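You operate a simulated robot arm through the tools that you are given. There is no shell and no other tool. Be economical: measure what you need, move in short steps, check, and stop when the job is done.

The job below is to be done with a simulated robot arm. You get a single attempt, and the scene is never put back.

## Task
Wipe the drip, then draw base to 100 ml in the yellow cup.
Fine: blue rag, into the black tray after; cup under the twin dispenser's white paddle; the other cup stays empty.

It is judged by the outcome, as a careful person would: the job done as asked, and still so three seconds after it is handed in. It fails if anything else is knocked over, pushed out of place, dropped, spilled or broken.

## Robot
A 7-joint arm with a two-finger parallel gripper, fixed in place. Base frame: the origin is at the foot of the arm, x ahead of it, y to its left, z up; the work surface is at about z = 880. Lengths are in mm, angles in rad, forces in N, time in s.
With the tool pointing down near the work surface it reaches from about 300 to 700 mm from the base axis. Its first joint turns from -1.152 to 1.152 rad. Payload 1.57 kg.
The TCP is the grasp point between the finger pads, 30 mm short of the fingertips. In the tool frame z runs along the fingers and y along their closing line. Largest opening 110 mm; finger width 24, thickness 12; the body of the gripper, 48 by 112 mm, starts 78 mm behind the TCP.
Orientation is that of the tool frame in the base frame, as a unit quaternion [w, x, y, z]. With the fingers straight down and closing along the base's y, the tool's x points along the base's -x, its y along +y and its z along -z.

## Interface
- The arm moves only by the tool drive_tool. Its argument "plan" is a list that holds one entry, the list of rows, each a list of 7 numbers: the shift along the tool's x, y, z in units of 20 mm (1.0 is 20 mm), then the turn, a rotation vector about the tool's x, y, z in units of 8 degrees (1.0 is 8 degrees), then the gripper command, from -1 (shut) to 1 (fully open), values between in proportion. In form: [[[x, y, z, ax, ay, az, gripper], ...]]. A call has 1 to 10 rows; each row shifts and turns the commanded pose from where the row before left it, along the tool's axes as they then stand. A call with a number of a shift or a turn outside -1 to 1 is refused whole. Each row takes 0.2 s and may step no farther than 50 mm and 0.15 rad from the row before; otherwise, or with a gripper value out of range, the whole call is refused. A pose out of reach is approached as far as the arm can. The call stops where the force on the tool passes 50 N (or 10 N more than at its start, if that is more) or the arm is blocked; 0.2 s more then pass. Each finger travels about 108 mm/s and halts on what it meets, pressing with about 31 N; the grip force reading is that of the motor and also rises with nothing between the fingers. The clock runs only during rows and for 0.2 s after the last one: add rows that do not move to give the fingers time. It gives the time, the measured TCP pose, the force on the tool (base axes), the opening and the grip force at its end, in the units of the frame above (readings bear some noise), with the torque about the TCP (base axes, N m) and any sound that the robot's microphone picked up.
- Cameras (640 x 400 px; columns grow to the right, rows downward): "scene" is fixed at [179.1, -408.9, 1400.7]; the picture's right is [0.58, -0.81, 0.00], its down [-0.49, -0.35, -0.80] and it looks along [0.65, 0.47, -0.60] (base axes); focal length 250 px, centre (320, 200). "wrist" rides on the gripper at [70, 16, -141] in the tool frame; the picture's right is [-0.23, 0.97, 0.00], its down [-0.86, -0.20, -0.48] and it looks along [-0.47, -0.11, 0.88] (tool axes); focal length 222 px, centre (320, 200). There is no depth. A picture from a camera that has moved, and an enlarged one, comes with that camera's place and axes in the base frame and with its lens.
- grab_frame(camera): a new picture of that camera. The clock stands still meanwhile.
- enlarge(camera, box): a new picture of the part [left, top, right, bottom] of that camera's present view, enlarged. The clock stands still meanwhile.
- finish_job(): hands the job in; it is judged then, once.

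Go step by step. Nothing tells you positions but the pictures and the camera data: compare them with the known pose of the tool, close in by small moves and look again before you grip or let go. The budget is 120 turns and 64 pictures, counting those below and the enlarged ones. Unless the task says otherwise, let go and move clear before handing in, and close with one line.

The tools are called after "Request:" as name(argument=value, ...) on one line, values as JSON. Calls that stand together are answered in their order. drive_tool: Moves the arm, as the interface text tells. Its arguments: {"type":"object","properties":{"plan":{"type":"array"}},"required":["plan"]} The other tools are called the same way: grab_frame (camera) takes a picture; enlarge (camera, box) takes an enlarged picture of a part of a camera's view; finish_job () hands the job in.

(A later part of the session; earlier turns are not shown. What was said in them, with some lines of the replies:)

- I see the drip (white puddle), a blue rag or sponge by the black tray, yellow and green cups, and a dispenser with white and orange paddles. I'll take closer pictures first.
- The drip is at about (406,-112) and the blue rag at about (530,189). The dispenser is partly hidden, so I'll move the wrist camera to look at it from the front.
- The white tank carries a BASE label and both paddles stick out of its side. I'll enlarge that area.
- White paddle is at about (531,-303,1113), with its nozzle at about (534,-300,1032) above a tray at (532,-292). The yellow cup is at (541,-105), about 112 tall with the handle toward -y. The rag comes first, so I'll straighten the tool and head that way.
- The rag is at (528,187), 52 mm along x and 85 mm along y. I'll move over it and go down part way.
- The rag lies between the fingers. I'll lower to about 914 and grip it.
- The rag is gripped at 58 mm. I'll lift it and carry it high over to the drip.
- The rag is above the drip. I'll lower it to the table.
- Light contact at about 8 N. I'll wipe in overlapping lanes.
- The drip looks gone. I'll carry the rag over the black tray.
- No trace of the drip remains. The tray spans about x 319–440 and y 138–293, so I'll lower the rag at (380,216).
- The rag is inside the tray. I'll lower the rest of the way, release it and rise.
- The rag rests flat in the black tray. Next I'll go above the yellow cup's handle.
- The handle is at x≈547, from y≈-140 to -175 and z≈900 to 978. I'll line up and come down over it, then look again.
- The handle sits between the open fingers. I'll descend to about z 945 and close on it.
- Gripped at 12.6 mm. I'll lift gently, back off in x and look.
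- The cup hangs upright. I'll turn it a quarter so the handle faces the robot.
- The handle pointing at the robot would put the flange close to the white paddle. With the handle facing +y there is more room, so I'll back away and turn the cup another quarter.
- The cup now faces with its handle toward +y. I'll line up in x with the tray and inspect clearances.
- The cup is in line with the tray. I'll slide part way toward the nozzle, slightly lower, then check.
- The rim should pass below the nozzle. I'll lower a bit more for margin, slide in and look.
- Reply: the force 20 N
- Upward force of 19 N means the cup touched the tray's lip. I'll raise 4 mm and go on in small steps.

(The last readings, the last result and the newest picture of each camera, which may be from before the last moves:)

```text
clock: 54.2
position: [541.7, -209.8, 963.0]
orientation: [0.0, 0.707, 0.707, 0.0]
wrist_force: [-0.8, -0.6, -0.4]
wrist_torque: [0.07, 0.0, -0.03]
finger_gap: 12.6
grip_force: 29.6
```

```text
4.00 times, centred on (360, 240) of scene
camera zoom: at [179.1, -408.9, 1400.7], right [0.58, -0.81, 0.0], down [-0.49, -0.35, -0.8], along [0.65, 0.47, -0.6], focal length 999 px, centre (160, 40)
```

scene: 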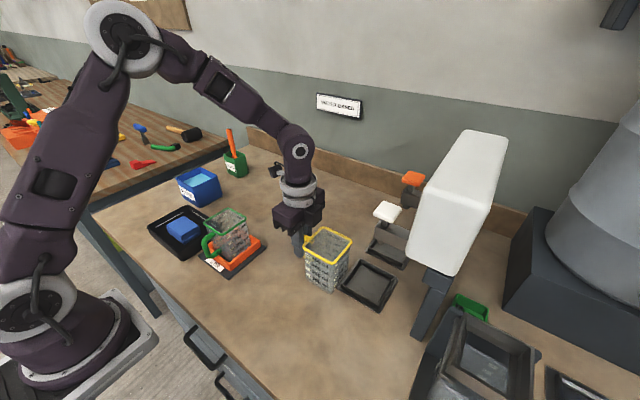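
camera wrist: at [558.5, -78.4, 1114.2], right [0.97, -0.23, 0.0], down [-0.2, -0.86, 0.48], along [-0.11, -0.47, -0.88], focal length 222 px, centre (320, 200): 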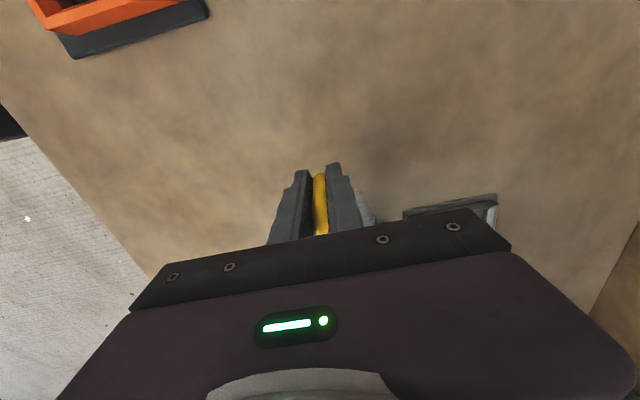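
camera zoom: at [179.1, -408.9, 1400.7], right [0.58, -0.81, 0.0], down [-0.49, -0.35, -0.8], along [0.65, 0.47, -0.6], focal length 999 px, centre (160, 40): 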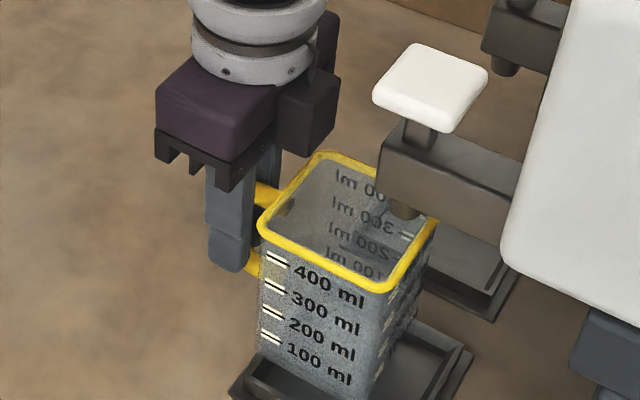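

No contact, and the nozzle is already over the opening. I'll continue to the tray centre in two small moves.

Request:
drive_tool(plan=[[[-0.5, 0, 0, 0, 0, 0, -1], [0, 0, 0, 0, 0, 0, -1]]])

Request:
drive_tool(plan=[[[-0.5, 0, 0, 0, 0, 0, -1], [0, 0, 0, 0, 0, 0, -1]]])

Request:
enlarge(camera="scene", box=[310, 190, 410, 300])

```text
clock: 54.8
position: [541.7, -217.2, 963.1]
orientation: [0.0, 0.707, 0.707, 0.0]
wrist_force: [0.3, 0.1, -0.2]
wrist_torque: [0.03, -0.01, 0.0]
finger_gap: 12.7
grip_force: 29.8
```

```text
clock: 55.4
position: [542.2, -229.2, 962.5]
orientation: [0.0, 0.707, 0.707, 0.001]
wrist_force: [0.1, 0.4, -1.2]
wrist_torque: [0.08, -0.01, 0.04]
finger_gap: 12.7
grip_force: 29.3
```

```text
3.64 times, centred on (360, 245) of scene
camera zoom: at [179.1, -408.9, 1400.7], right [0.58, -0.81, 0.0], down [-0.49, -0.35, -0.8], along [0.65, 0.47, -0.6], focal length 908 px, centre (174, 36)
```

zoom: 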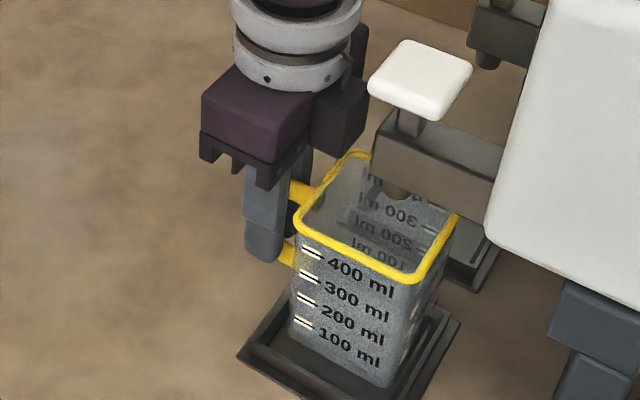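

The cup is over the tray with the nozzle inside the rim. I'll lower it until it sits.

Request:
drive_tool(plan=[[[-0.05, 0, 0.3, 0, 0, 0, -1], [0, 0, 0.2, 0, 0, 0, -1], [0, 0, 0, 0, 0, 0, -1]]])

Request:
drive_tool(plan=[[[0, 0, 0.12, 0, 0, 0, -1], [0, 0, 0, 0, 0, 0, -1]]])

Request:
enlarge(camera="scene", box=[310, 190, 410, 310])

```text
clock: 56.2
position: [542.2, -229.9, 951.9]
orientation: [0.0, 0.707, 0.708, 0.0]
wrist_force: [0.0, 6.3, 7.7]
wrist_torque: [-0.42, 0.05, -0.06]
finger_gap: 13.0
grip_force: 28.9
```

```text
clock: 56.8
position: [542.6, -229.4, 951.1]
orientation: [-0.001, 0.707, 0.707, 0.001]
wrist_force: [-0.7, 9.6, -0.6]
wrist_torque: [0.48, 0.05, -0.05]
finger_gap: 12.8
grip_force: 29.7
```

```text
3.33 times, centred on (360, 250) of scene
camera zoom: at [179.1, -408.7, 1400.8], right [0.58, -0.81, 0.0], down [-0.49, -0.35, -0.8], along [0.65, 0.47, -0.6], focal length 833 px, centre (187, 33)
```

zoom: 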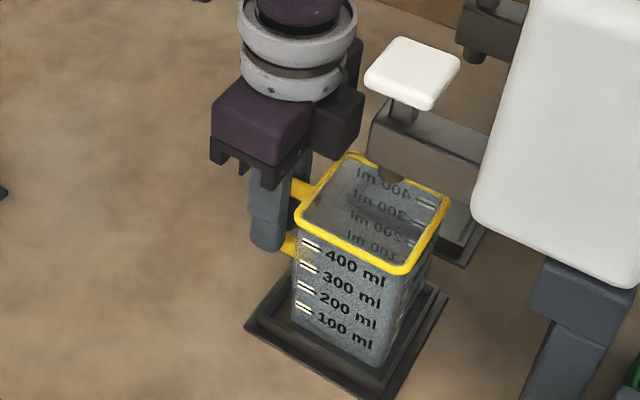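

A sideways force of 9.6 N toward +y suggests the cup is against the tray's far inner wall. I'll shift 5 mm back and settle again.

Request:
drive_tool(plan=[[[0, 0, -0.1, 0, 0, 0, -1], [0.25, 0, 0, 0, 0, 0, -1], [0, 0, 0, 0, 0, 0, -1]]])

Request:
drive_tool(plan=[[[0, 0, 0.15, 0, 0, 0, -1], [0, 0, 0, 0, 0, 0, -1]]])

```text
clock: 57.6
position: [542.3, -225.4, 952.6]
orientation: [0.0, 0.707, 0.707, 0.001]
wrist_force: [0.4, -0.3, -0.8]
wrist_torque: [0.05, -0.03, 0.02]
finger_gap: 12.8
grip_force: 29.9
```

```text
clock: 58.2
position: [542.6, -225.3, 948.0]
orientation: [0.0, 0.707, 0.707, 0.0]
wrist_force: [0.4, 0.2, -0.9]
wrist_torque: [0.03, -0.04, 0.04]
finger_gap: 12.8
grip_force: 29.4
```

Request:
drive_tool(plan=[[[0, 0, 0.12, 0, 0, 0, -1], [0, 0, 0, 0, 0, 0, -1]]])

Request:
enlarge(camera="scene", box=[310, 190, 410, 310])

```text
clock: 58.8
position: [542.6, -225.2, 947.2]
orientation: [0.0, 0.707, 0.707, 0.001]
wrist_force: [-0.8, 1.3, 10.2]
wrist_torque: [-0.18, 0.17, 0.0]
finger_gap: 12.9
grip_force: 29.7
```

```text
3.33 times, centred on (360, 250) of scene
camera zoom: at [178.9, -408.8, 1400.8], right [0.58, -0.81, 0.0], down [-0.49, -0.35, -0.8], along [0.65, 0.47, -0.6], focal length 833 px, centre (187, 33)
```

zoom: 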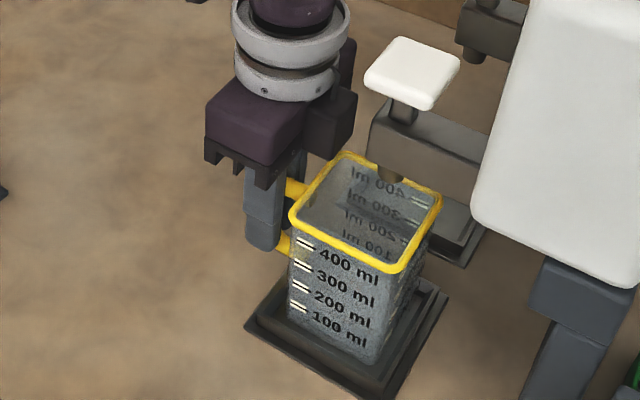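

The cup sits on the tray floor. I'll release it and rise.

Request:
drive_tool(plan=[[[0, 0, -0.05, 0, 0, 0, -1], [0, 0, 0, 0, 0, 0, -0.2], [0, 0, 0, 0, 0, 0, -0.2], [0, 0, 0, 0, 0, 0, -0.2], [0, 0, -0.5, 0, 0, 0, -0.2], [0, 0, -1, 0, 0, 0, -0.2], [0, 0, -1, 0, 0, 0, -0.2], [0, 0, -1, 0, 0, 0, -0.2], [0, 0, -1, 0, 0, 0, -0.2], [0, 0, -1, 0, 0, 0, -0.2]]])

Request:
drive_tool(plan=[[[0, 0, -1, 0, 0, 0, -0.2], [0, 0, -1, 0, 0, 0, -0.5], [0, 0, -1, 0, 0, 0, -1], [0, 0, -1, 0, 0, 0, -1], [0, 0, -1, 0, 0, 0, -1], [0, 0, 0, 0, 0, 0, -1]]])

Request:
grab_frame(camera="wrist")

Request:
enlarge(camera="scene", box=[310, 160, 430, 310])

```text
clock: 61.0
position: [540.8, -224.7, 1057.3]
orientation: [0.0, 0.708, 0.707, 0.0]
wrist_force: [-0.2, -0.2, 0.4]
wrist_torque: [-0.04, -0.02, 0.02]
finger_gap: 44.0
grip_force: 0.0
```

```text
clock: 62.4
position: [541.9, -224.9, 1158.6]
orientation: [0.001, 0.708, 0.707, 0.0]
wrist_force: [-0.8, -0.3, -0.3]
wrist_torque: [-0.03, 0.02, 0.01]
finger_gap: 0.0
grip_force: 21.4
```

```text
22 pictures are left
camera wrist: at [558.0, -155.3, 1299.0], right [0.97, -0.23, 0.0], down [-0.2, -0.86, 0.48], along [-0.11, -0.47, -0.88], focal length 222 px, centre (320, 200)
```

wrist: 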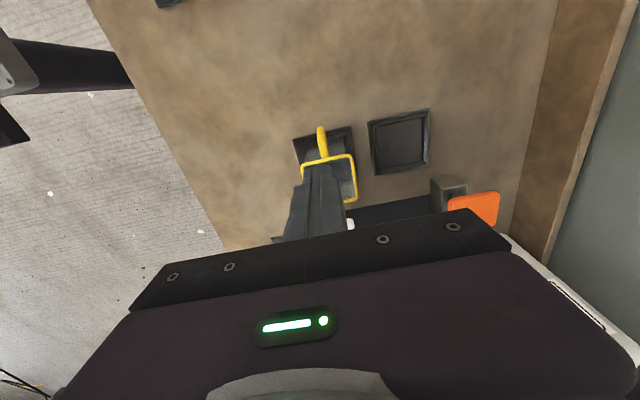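

```text
2.67 times, centred on (370, 235) of scene
camera zoom: at [179.1, -408.9, 1400.7], right [0.58, -0.81, 0.0], down [-0.49, -0.35, -0.8], along [0.65, 0.47, -0.6], focal length 666 px, centre (187, 107)
```

zoom: 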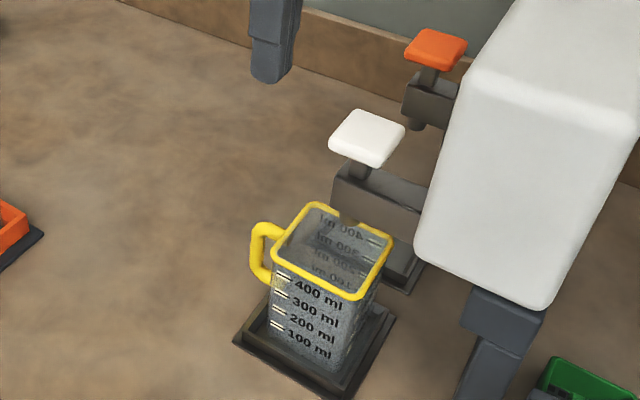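

The cup stands upright in the tray with the nozzle over it. I'll move the closed fingers above the white paddle.

Request:
drive_tool(plan=[[[0, 0, -1, 0, 0, 0, -1], [-1, 0, 0, 0, 0, 0, -1], [-1, 0, 0, 0, 0, 0, -1], [-1, -0.05, 0, 0, 0, 0, -1], [-0.6, 0, 0, 0, 0, 0, -1], [0, 0, 0, 0, 0, 0, -1]]])

Request:
enlarge(camera="scene", box=[310, 120, 450, 310])

```text
clock: 63.8
position: [541.6, -261.6, 1173.7]
orientation: [-0.007, 0.704, 0.71, -0.005]
wrist_force: [1.1, -0.4, 0.2]
wrist_torque: [-0.02, 0.01, 0.01]
finger_gap: 0.3
grip_force: 21.2
out of reach, approached as far as the arm can: row 3, 4, 5
```

```text
2.11 times, centred on (380, 215) of scene
camera zoom: at [179.1, -408.9, 1400.7], right [0.58, -0.81, 0.0], down [-0.49, -0.35, -0.8], along [0.65, 0.47, -0.6], focal length 526 px, centre (194, 168)
```

zoom: 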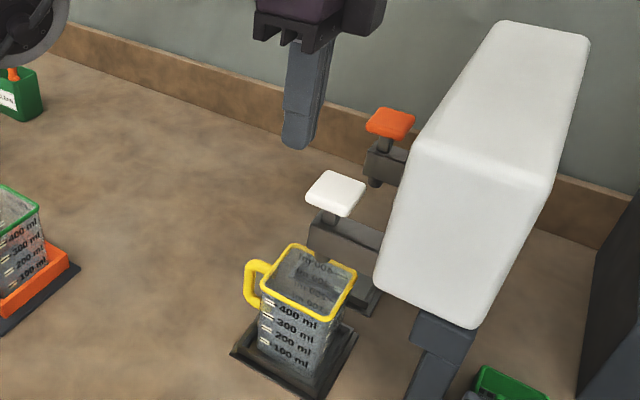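

The arm hit its reach limit at this height with the tool vertical. I'll back off, turn the tool to face radially outward and tilt it, so the fingertip can press the paddle from a shorter reach.

Request:
drive_tool(plan=[[[0.5, -1, 0, 0, 0, 0, -1], [0.5, -1, 0, 0, 0, 0, -1], [0, 0, 0, 0, 0, -1, -1], [0, 0, 0, 0, 0, -1, -1], [0, 0, 0, 0, 0, -1, -1], [0, 0, 0, 0, 0, -1, -1], [0, 0, 0, 0, 0, -1, -1], [0, 0, 0, 0, 0, -1, -1], [0, 0, 0, 0, 0, -1, -1], [0, 0, 0, 0, 0, -0.6, -1]]])

Request:
drive_tool(plan=[[[0, 0, 0, 0, -1, 0, -1], [0, 0, 0, 0, -1, 0, -1], [0, 0, 0, 0, -1, 0, -1], [0, 0, 0, 0, -1, 0, -1], [0, 0, 0, 0, 0, 0, -1]]])

Request:
enlarge(camera="scene", box=[290, 100, 450, 310])

```text
clock: 66.0
position: [503.5, -251.4, 1176.0]
orientation: [0.0, 0.252, 0.968, 0.001]
wrist_force: [0.1, 0.4, 0.0]
wrist_torque: [-0.01, -0.03, -0.03]
finger_gap: 0.0
grip_force: 21.3
```

```text
clock: 67.2
position: [502.2, -250.6, 1177.4]
orientation: [0.268, 0.242, 0.93, -0.07]
wrist_force: [-1.3, -0.1, -0.3]
wrist_torque: [0.0, -0.02, 0.02]
finger_gap: 0.0
grip_force: 21.5
```

```text
1.90 times, centred on (370, 205) of scene
camera zoom: at [179.1, -408.9, 1400.7], right [0.58, -0.81, 0.0], down [-0.49, -0.35, -0.8], along [0.65, 0.47, -0.6], focal length 476 px, centre (225, 190)
```

zoom: 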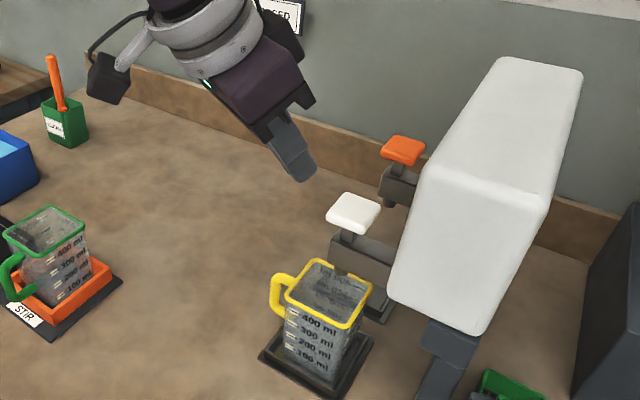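

The tool is tilted 32°. I'll bring the fingertip to just above the white paddle.

Request:
drive_tool(plan=[[[-0.6, -0.58, 0.87, 0, 0, 0, -1], [-0.57, -0.58, 0.87, 0, 0, 0, -1], [0, 0, 0, 0, 0, 0, -1]]])

Request:
enlarge(camera="scene", box=[310, 140, 440, 310])

Request:
grab_frame(camera="wrist")

```text
clock: 68.0
position: [525.4, -289.1, 1159.9]
orientation: [0.266, 0.243, 0.93, -0.07]
wrist_force: [-0.5, -0.3, -0.7]
wrist_torque: [0.01, 0.0, -0.02]
finger_gap: 0.0
grip_force: 20.8
```

```text
2.35 times, centred on (375, 225) of scene
camera zoom: at [179.1, -408.9, 1400.7], right [0.58, -0.81, 0.0], down [-0.49, -0.35, -0.8], along [0.65, 0.47, -0.6], focal length 588 px, centre (191, 141)
```

zoom: 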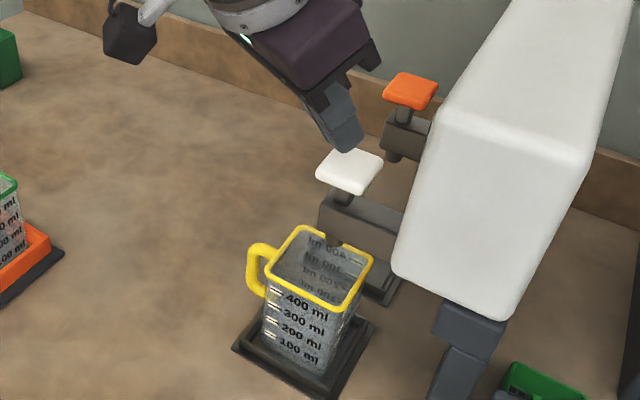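

```text
17 pictures are left
camera wrist: at [416.1, -210.7, 1242.9], right [0.64, 0.76, 0.12], down [0.31, -0.4, 0.86], along [0.7, -0.51, -0.5], focal length 222 px, centre (320, 200)
```

wrist: 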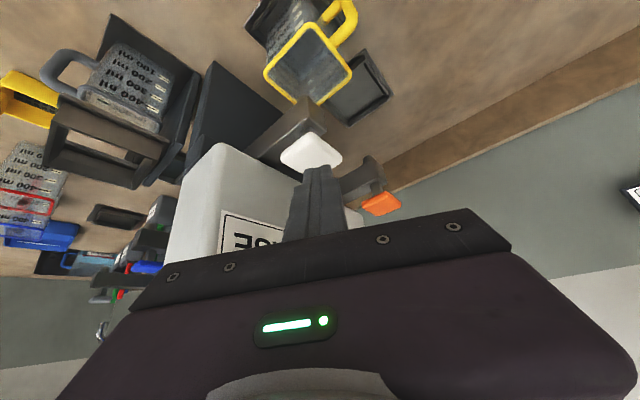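

The tip is about 26 mm above the paddle's centre (538,-302,~1106). I'll come down 20 mm, then creep.

Request:
drive_tool(plan=[[[0.53, 0, 0.85, 0, 0, 0, -1], [0, 0, 0, 0, 0, 0, -1]]])

Request:
drive_tool(plan=[[[0.08, 0, 0.13, 0, 0, 0, -1]]])

Request:
drive_tool(plan=[[[0.08, 0, 0.13, 0, 0, 0, -1]]])

```text
clock: 68.6
position: [525.8, -290.0, 1139.9]
orientation: [0.267, 0.242, 0.93, -0.07]
wrist_force: [-0.4, -1.0, 1.9]
wrist_torque: [-0.09, -0.02, 0.03]
finger_gap: 0.0
grip_force: 20.5
heard: click
```

```text
clock: 69.0
position: [525.9, -289.6, 1138.2]
orientation: [0.268, 0.241, 0.93, -0.069]
wrist_force: [0.0, -0.3, 2.8]
wrist_torque: [-0.02, -0.03, 0.03]
finger_gap: 0.0
grip_force: 21.5
```

```text
clock: 69.4
position: [526.4, -289.0, 1135.4]
orientation: [0.267, 0.242, 0.93, -0.069]
wrist_force: [0.0, -0.8, 4.0]
wrist_torque: [-0.07, -0.07, 0.01]
finger_gap: 0.1
grip_force: 21.2
```

The paddle clicked and now pushes back at 2–4 N, so the flow may have begun. Checking the cup.

Request:
enlarge(camera="scene", box=[330, 210, 400, 290])

```text
5.00 times, centred on (365, 250) of scene
camera zoom: at [179.1, -408.9, 1400.7], right [0.58, -0.81, 0.0], down [-0.49, -0.35, -0.8], along [0.65, 0.47, -0.6], focal length 1249 px, centre (95, -50)
```

zoom: 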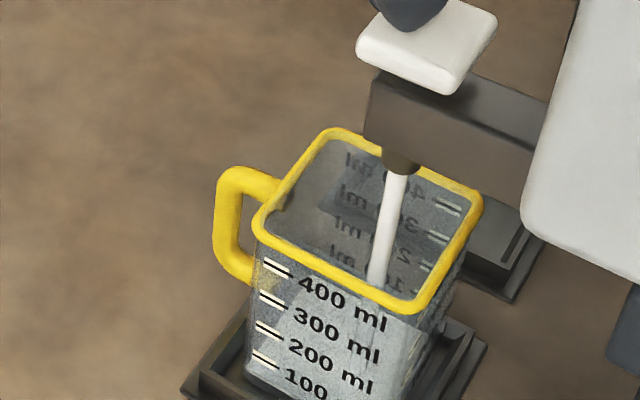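

White base is flowing into the cup. I'll hold for 0.6 s, then check the level.

Request:
drive_tool(plan=[[[0, 0, 0, 0, 0, 0, -1], [0, 0, 0, 0, 0, 0, -1]]])

Request:
enlarge(camera="scene", box=[335, 225, 400, 300])

```text
clock: 70.0
position: [525.6, -288.7, 1133.7]
orientation: [0.267, 0.242, 0.93, -0.069]
wrist_force: [-0.1, -1.8, 3.6]
wrist_torque: [-0.09, -0.06, -0.01]
finger_gap: 0.0
grip_force: 21.2
```

```text
5.33 times, centred on (368, 262) of scene
camera zoom: at [179.1, -408.9, 1400.7], right [0.58, -0.81, 0.0], down [-0.49, -0.35, -0.8], along [0.65, 0.47, -0.6], focal length 1332 px, centre (67, -133)
```

zoom: 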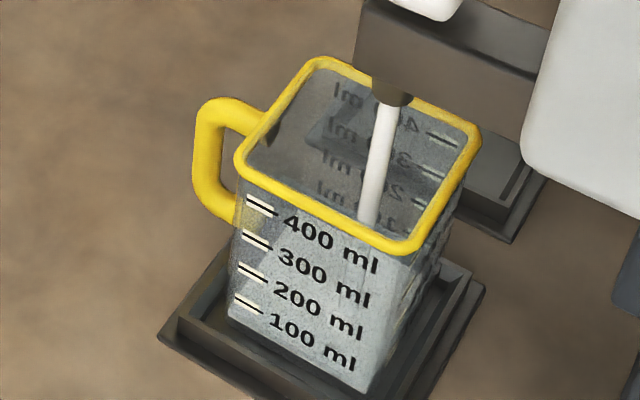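

No clear level line yet. I'll hold 1 s more and look again.

Request:
drive_tool(plan=[[[0, 0, 0, 0, 0, 0, -1], [0, 0, 0, 0, 0, 0, -1], [0, 0, 0, 0, 0, 0, -1], [0, 0, 0, 0, 0, 0, -1]]])

Request:
enlarge(camera="scene", box=[350, 245, 390, 300])

```text
clock: 71.0
position: [525.9, -289.4, 1134.2]
orientation: [0.266, 0.243, 0.93, -0.069]
wrist_force: [1.9, -0.7, 4.0]
wrist_torque: [-0.04, -0.07, -0.02]
finger_gap: 0.0
grip_force: 21.5
```

```text
7.27 times, centred on (370, 272) of scene
camera zoom: at [179.1, -408.9, 1400.7], right [0.58, -0.81, 0.0], down [-0.49, -0.35, -0.8], along [0.65, 0.47, -0.6], focal length 1816 px, centre (-44, -327)
```

zoom: 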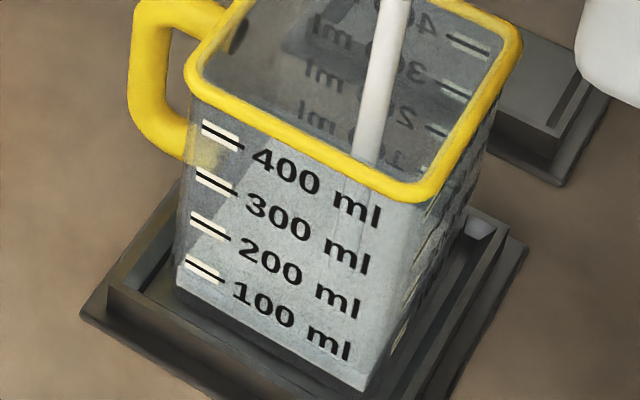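

The level may be close already. A closer look at the left edge of the scale.

Request:
enlarge(camera="scene", box=[358, 258, 380, 296])

```text
10.53 times, centred on (369, 277) of scene
camera zoom: at [179.1, -408.9, 1400.7], right [0.58, -0.81, 0.0], down [-0.49, -0.35, -0.8], along [0.65, 0.47, -0.6], focal length 2629 px, centre (-196, -610)
```

zoom: 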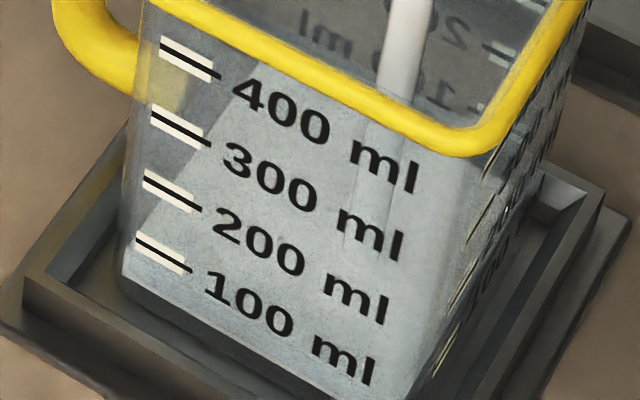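

The level seems just short of the 100 mark. I'll let the paddle up to stop the flow and measure.

Request:
drive_tool(plan=[[[-0.53, 0, -0.85, 0, 0, 0, -1], [0, 0, 0, 0, 0, 0, -1]]])

Request:
enlarge(camera="scene", box=[355, 265, 375, 290])

Request:
enlarge(camera="scene", box=[340, 215, 400, 300])

```text
clock: 71.6
position: [524.3, -288.5, 1153.5]
orientation: [0.266, 0.242, 0.93, -0.069]
wrist_force: [1.3, 0.1, -1.0]
wrist_torque: [0.02, 0.01, -0.04]
finger_gap: 0.2
grip_force: 21.1
```

```text
16.00 times, centred on (365, 278) of scene
camera zoom: at [179.1, -408.9, 1400.7], right [0.58, -0.81, 0.0], down [-0.49, -0.35, -0.8], along [0.65, 0.47, -0.6], focal length 3996 px, centre (-400, -1040)
```

zoom: 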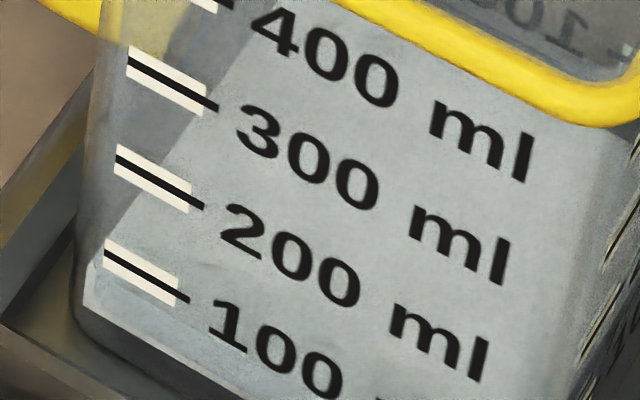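

```text
4.71 times, centred on (370, 258) of scene
camera zoom: at [179.1, -408.9, 1400.7], right [0.58, -0.81, 0.0], down [-0.49, -0.35, -0.8], along [0.65, 0.47, -0.6], focal length 1175 px, centre (85, -71)
```

zoom: 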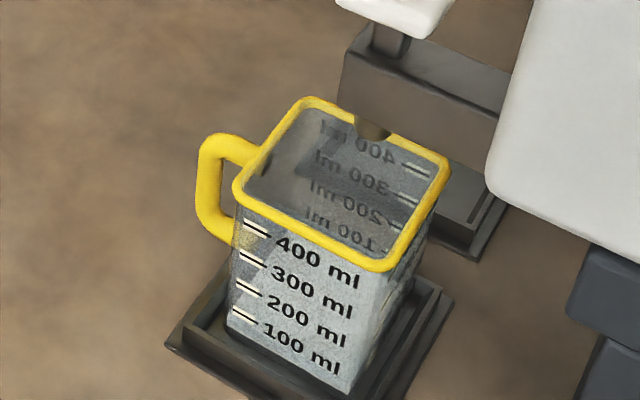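

The flow has stopped with roughly 70–80 ml drawn; this steep view is too uncertain. I'll back off radially, tilt further and look at the scale from low in front with the wrist camera.

Request:
drive_tool(plan=[[[0, 0, -0.5, 0, 0, 0, -1], [0.85, 0, -0.53, 0, 0, 0, -1], [0.85, 0, -0.53, 0, 0, 0, -1], [0.85, 0, -0.53, 0, 0, 0, -1], [0.85, 0, -0.53, 0, 0, 0, -1], [0.85, 0, -0.53, 0, 0, 0, -1], [0.85, 0, -0.53, 0, 0, 0, -1], [0, 0, 0, 0, -1, 0, -1], [0, 0, 0, 0, -1, 0, -1], [0, 0, 0, 0, -1, 0, -1]]])

Request:
drive_tool(plan=[[[0.83, 0, 0.56, 0, 0, 0, -1], [0.83, 0, 0.56, 0, 0, 0, -1], [0.83, 0, 0.56, 0, 0, 0, -1], [0.83, 0, 0.56, 0, 0, 0, -1], [0.83, 0, 0.56, 0, 0, 0, -1], [0.83, 0, 0.56, 0, 0, 0, -1], [0.83, 0, 0.56, 0, 0, 0, -1], [0.83, 0, 0.56, 0, 0, 0, -1]]])

Request:
grab_frame(camera="wrist")

```text
clock: 73.8
position: [415.5, -227.4, 1161.9]
orientation: [0.455, 0.222, 0.854, -0.118]
wrist_force: [-0.3, -1.0, 0.3]
wrist_torque: [0.01, 0.0, -0.01]
finger_gap: 0.0
grip_force: 21.4
```

```text
clock: 75.6
position: [415.6, -228.3, 1141.9]
orientation: [0.455, 0.223, 0.854, -0.118]
wrist_force: [-0.2, 0.4, 0.9]
wrist_torque: [0.0, 0.02, 0.0]
finger_gap: 0.0
grip_force: 21.5
out of reach, approached as far as the arm can: row 2, 3, 4, 5, 6, 7, 8
```

```text
10 pictures are left
camera wrist: at [286.6, -137.8, 1162.5], right [0.59, 0.79, 0.19], down [-0.03, -0.21, 0.98], along [0.81, -0.58, -0.1], focal length 222 px, centre (320, 200)
```

wrist: 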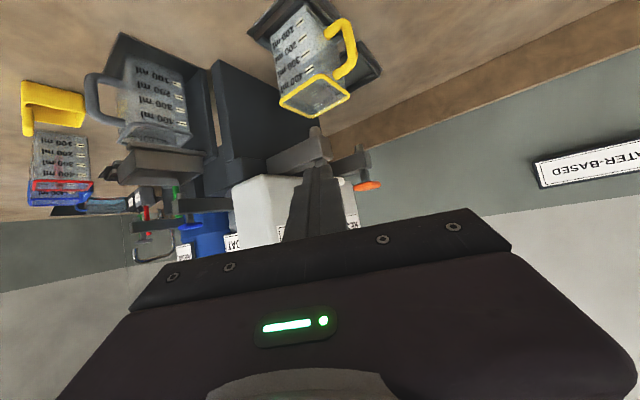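

The arm can't go lower in this pose, but this view is shallower than the scene camera. I'll enlarge the cup from here.

Request:
enlarge(camera="wrist", box=[262, 0, 342, 55])

```text
7.27 times, centred on (302, 28) of wrist
camera zoom: at [286.6, -137.8, 1162.5], right [0.59, 0.79, 0.19], down [-0.03, -0.21, 0.98], along [0.81, -0.58, -0.1], focal length 1615 px, centre (451, 1454)
```

zoom: 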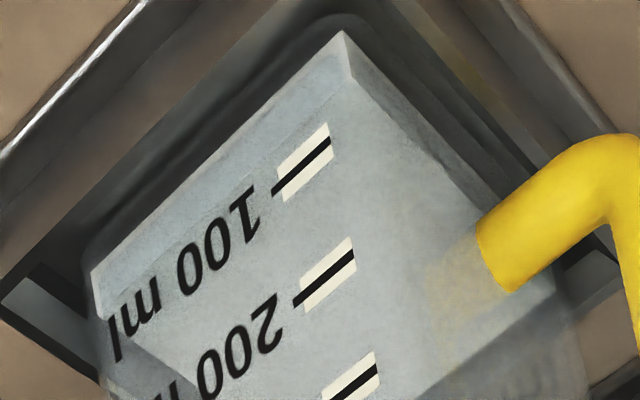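

I can see a faint contact line near the cup's front corner. One tighter enlargement there.

Request:
enlarge(camera="wrist", box=[288, 0, 324, 24])

```text
16.00 times, centred on (306, 12) of wrist
camera zoom: at [286.6, -137.8, 1162.5], right [0.59, 0.79, 0.19], down [-0.03, -0.21, 0.98], along [0.81, -0.58, -0.1], focal length 3554 px, centre (544, 3208)
```

zoom: 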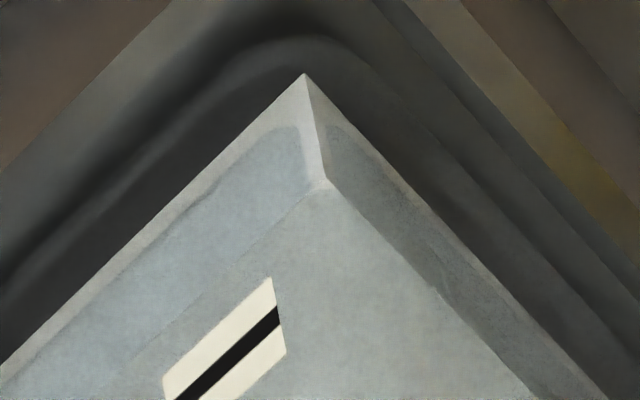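

The liquid block is now clear. It stands about 9 mm deep against 22 mm per 100 ml, so about 41–47 ml, or roughly 15 ml/s. I'll return to hover over the paddle.

Request:
drive_tool(plan=[[[-0.83, 0, -0.56, 0, 0, 0, -1], [0, 0, 0, 0, 1, 0, -1], [0, 0, 0, 0, 1, 0, -1], [0, 0, 0, 0, 1, 0, -1], [-0.85, 0, 0.53, 0, 0, 0, -1], [-0.85, 0, 0.53, 0, 0, 0, -1], [-0.85, 0, 0.53, 0, 0, 0, -1], [-0.85, 0, 0.53, 0, 0, 0, -1], [0, 0, 0, 0, 0, 0, -1]]])

```text
clock: 77.6
position: [485.6, -267.6, 1162.7]
orientation: [0.267, 0.242, 0.93, -0.069]
wrist_force: [-0.3, 0.1, 0.6]
wrist_torque: [-0.03, 0.04, 0.03]
finger_gap: 0.0
grip_force: 21.4
```

Request:
drive_tool(plan=[[[-0.85, 0, 0.53, 0, 0, 0, -1], [-0.85, 0, 0.53, 0, 0, 0, -1], [-0.24, 0, 0.15, 0, 0, 0, -1], [0.27, 0, 0.42, 0, 0, 0, -1], [0, 0, 0, 0, 0, 0, -1]]])

```text
clock: 78.8
position: [526.4, -289.1, 1151.4]
orientation: [0.266, 0.243, 0.93, -0.07]
wrist_force: [0.1, 0.0, 0.5]
wrist_torque: [-0.02, 0.02, 0.03]
finger_gap: 0.0
grip_force: 21.1
```

Hovering at the right place. I'll press again and hold about 2 s, then check the level.

Request:
drive_tool(plan=[[[0.45, 0, 0.72, 0, 0, 0, -1], [0, 0, 0, 0, 0, 0, -1], [0, 0, 0, 0, 0, 0, -1], [0, 0, 0, 0, 0, 0, -1], [0, 0, 0, 0, 0, 0, -1], [0, 0, 0, 0, 0, 0, -1], [0, 0, 0, 0, 0, 0, -1], [0, 0, 0, 0, 0, 0, -1], [0, 0, 0, 0, 0, 0, -1], [0, 0, 0, 0, 0, 0, -1]]])

Request:
enlarge(camera="scene", box=[355, 265, 375, 290])

```text
clock: 81.0
position: [524.4, -289.3, 1135.2]
orientation: [0.267, 0.242, 0.93, -0.07]
wrist_force: [1.4, -0.6, 3.9]
wrist_torque: [-0.05, -0.03, -0.02]
finger_gap: 0.1
grip_force: 21.6
heard: click
```

```text
16.00 times, centred on (365, 278) of scene
camera zoom: at [179.1, -408.9, 1400.7], right [0.58, -0.81, 0.0], down [-0.49, -0.35, -0.8], along [0.65, 0.47, -0.6], focal length 3996 px, centre (-400, -1040)
```

zoom: 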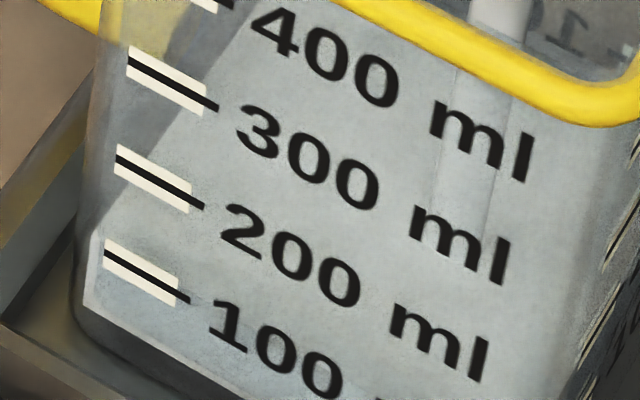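

The level is now about 75 ml, gaining about 15 ml/s. I'll hold 1.4 s more and then lift off.

Request:
drive_tool(plan=[[[0, 0, 0, 0, 0, 0, -1], [0, 0, 0, 0, 0, 0, -1], [0, 0, 0, 0, 0, 0, -1], [0, 0, 0, 0, 0, 0, -1], [0, 0, 0, 0, 0, 0, -1], [0, 0, 0, 0, 0, 0, -1], [0, 0, 0, 0, 0, 0, -1], [-0.53, 0, -0.85, 0, 0, 0, -1], [0, 0, 0, 0, 0, 0, -1]]])

Request:
enlarge(camera="scene", box=[355, 265, 375, 290])

```text
clock: 83.0
position: [524.9, -289.4, 1155.0]
orientation: [0.266, 0.243, 0.93, -0.069]
wrist_force: [-0.2, -0.4, -0.3]
wrist_torque: [-0.02, 0.01, -0.02]
finger_gap: 0.0
grip_force: 21.3
```

```text
16.00 times, centred on (365, 278) of scene
camera zoom: at [179.1, -408.9, 1400.7], right [0.58, -0.81, 0.0], down [-0.49, -0.35, -0.8], along [0.65, 0.47, -0.6], focal length 3996 px, centre (-400, -1040)
```

zoom: 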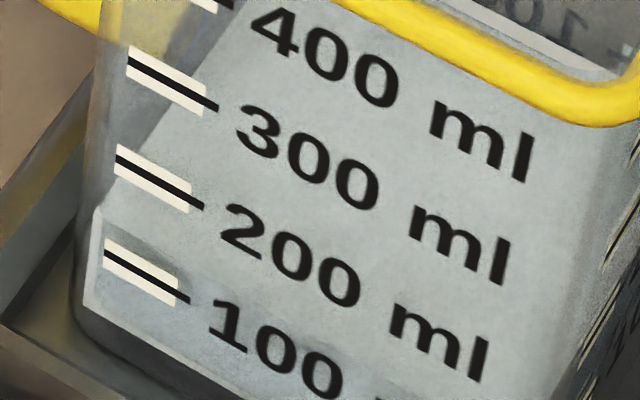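

The level now reads about 100 ml. I'll back off to the same low viewpoint to verify.

Request:
drive_tool(plan=[[[0, 0, -0.5, 0, 0, 0, -1], [0.85, 0, -0.53, 0, 0, 0, -1], [0.85, 0, -0.53, 0, 0, 0, -1], [0.85, 0, -0.53, 0, 0, 0, -1], [0.85, 0, -0.53, 0, 0, 0, -1], [0.85, 0, -0.53, 0, 0, 0, -1], [0.85, 0, -0.53, 0, 0, 0, -1], [0, 0, 0, 0, -1, 0, -1], [0, 0, 0, 0, -1, 0, -1], [0, 0, 0, 0, -1, 0, -1]]])

Request:
drive_tool(plan=[[[0.83, 0, 0.56, 0, 0, 0, -1], [0, 0, 0, 0, 0, 0, -1]]])

Request:
enlarge(camera="wrist", box=[282, 0, 330, 32])

```text
clock: 85.2
position: [416.4, -227.0, 1163.6]
orientation: [0.455, 0.222, 0.854, -0.118]
wrist_force: [0.3, 0.2, -0.4]
wrist_torque: [-0.02, 0.01, 0.01]
finger_gap: 0.0
grip_force: 21.6
```

```text
clock: 85.8
position: [415.8, -227.2, 1143.2]
orientation: [0.453, 0.223, 0.855, -0.118]
wrist_force: [-0.2, 0.9, 0.1]
wrist_torque: [-0.01, -0.03, -0.02]
finger_gap: 0.0
grip_force: 21.4
```

```text
12.50 times, centred on (306, 16) of wrist
camera zoom: at [287.3, -137.9, 1164.0], right [0.59, 0.79, 0.19], down [-0.03, -0.21, 0.98], along [0.81, -0.58, -0.1], focal length 2776 px, centre (495, 2500)
```

zoom: 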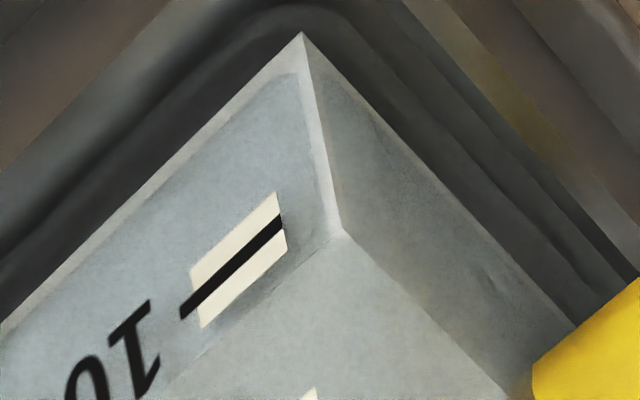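

The liquid is now 22.3 mm deep and the marks are 22.2 mm per 100 ml, so the cup holds 100 ml. A final check of the whole scene.

Request:
drive_tool(plan=[[[-0.83, 0, -0.56, 0, 0, 0, -1], [0, 0, 0, 0, 1, 0, -1], [0, 0, 0, 0, 1, 0, -1], [0.85, 0, -0.53, 0, 0, 0, -1], [0, 0, 0, 0, 0, 0, -1]]])

Request:
grab_frame(camera="scene")

```text
clock: 87.0
position: [397.4, -217.2, 1160.1]
orientation: [0.331, 0.238, 0.909, -0.086]
wrist_force: [0.1, 0.2, 0.2]
wrist_torque: [0.0, 0.01, 0.01]
finger_gap: 0.2
grip_force: 20.8
```

```text
4 pictures are left
```

scene: 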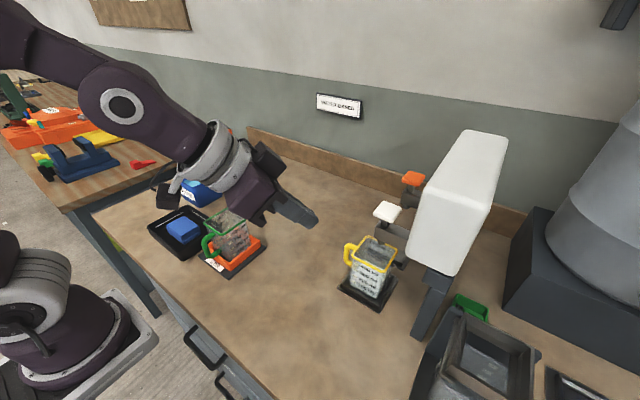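

The drip is gone, the rag is in the black tray, and the yellow cup stands under the white paddle with 100 ml. The green cup is untouched and the arm is clear, so I'm handing in.

Request:
finish_job()

```text
The job is handed in.
```

I wiped up the drip with the blue rag and left the rag in the black tray. The yellow cup stands under the twin dispenser's white paddle with about 100 ml of base in it, and the green cup was left empty.
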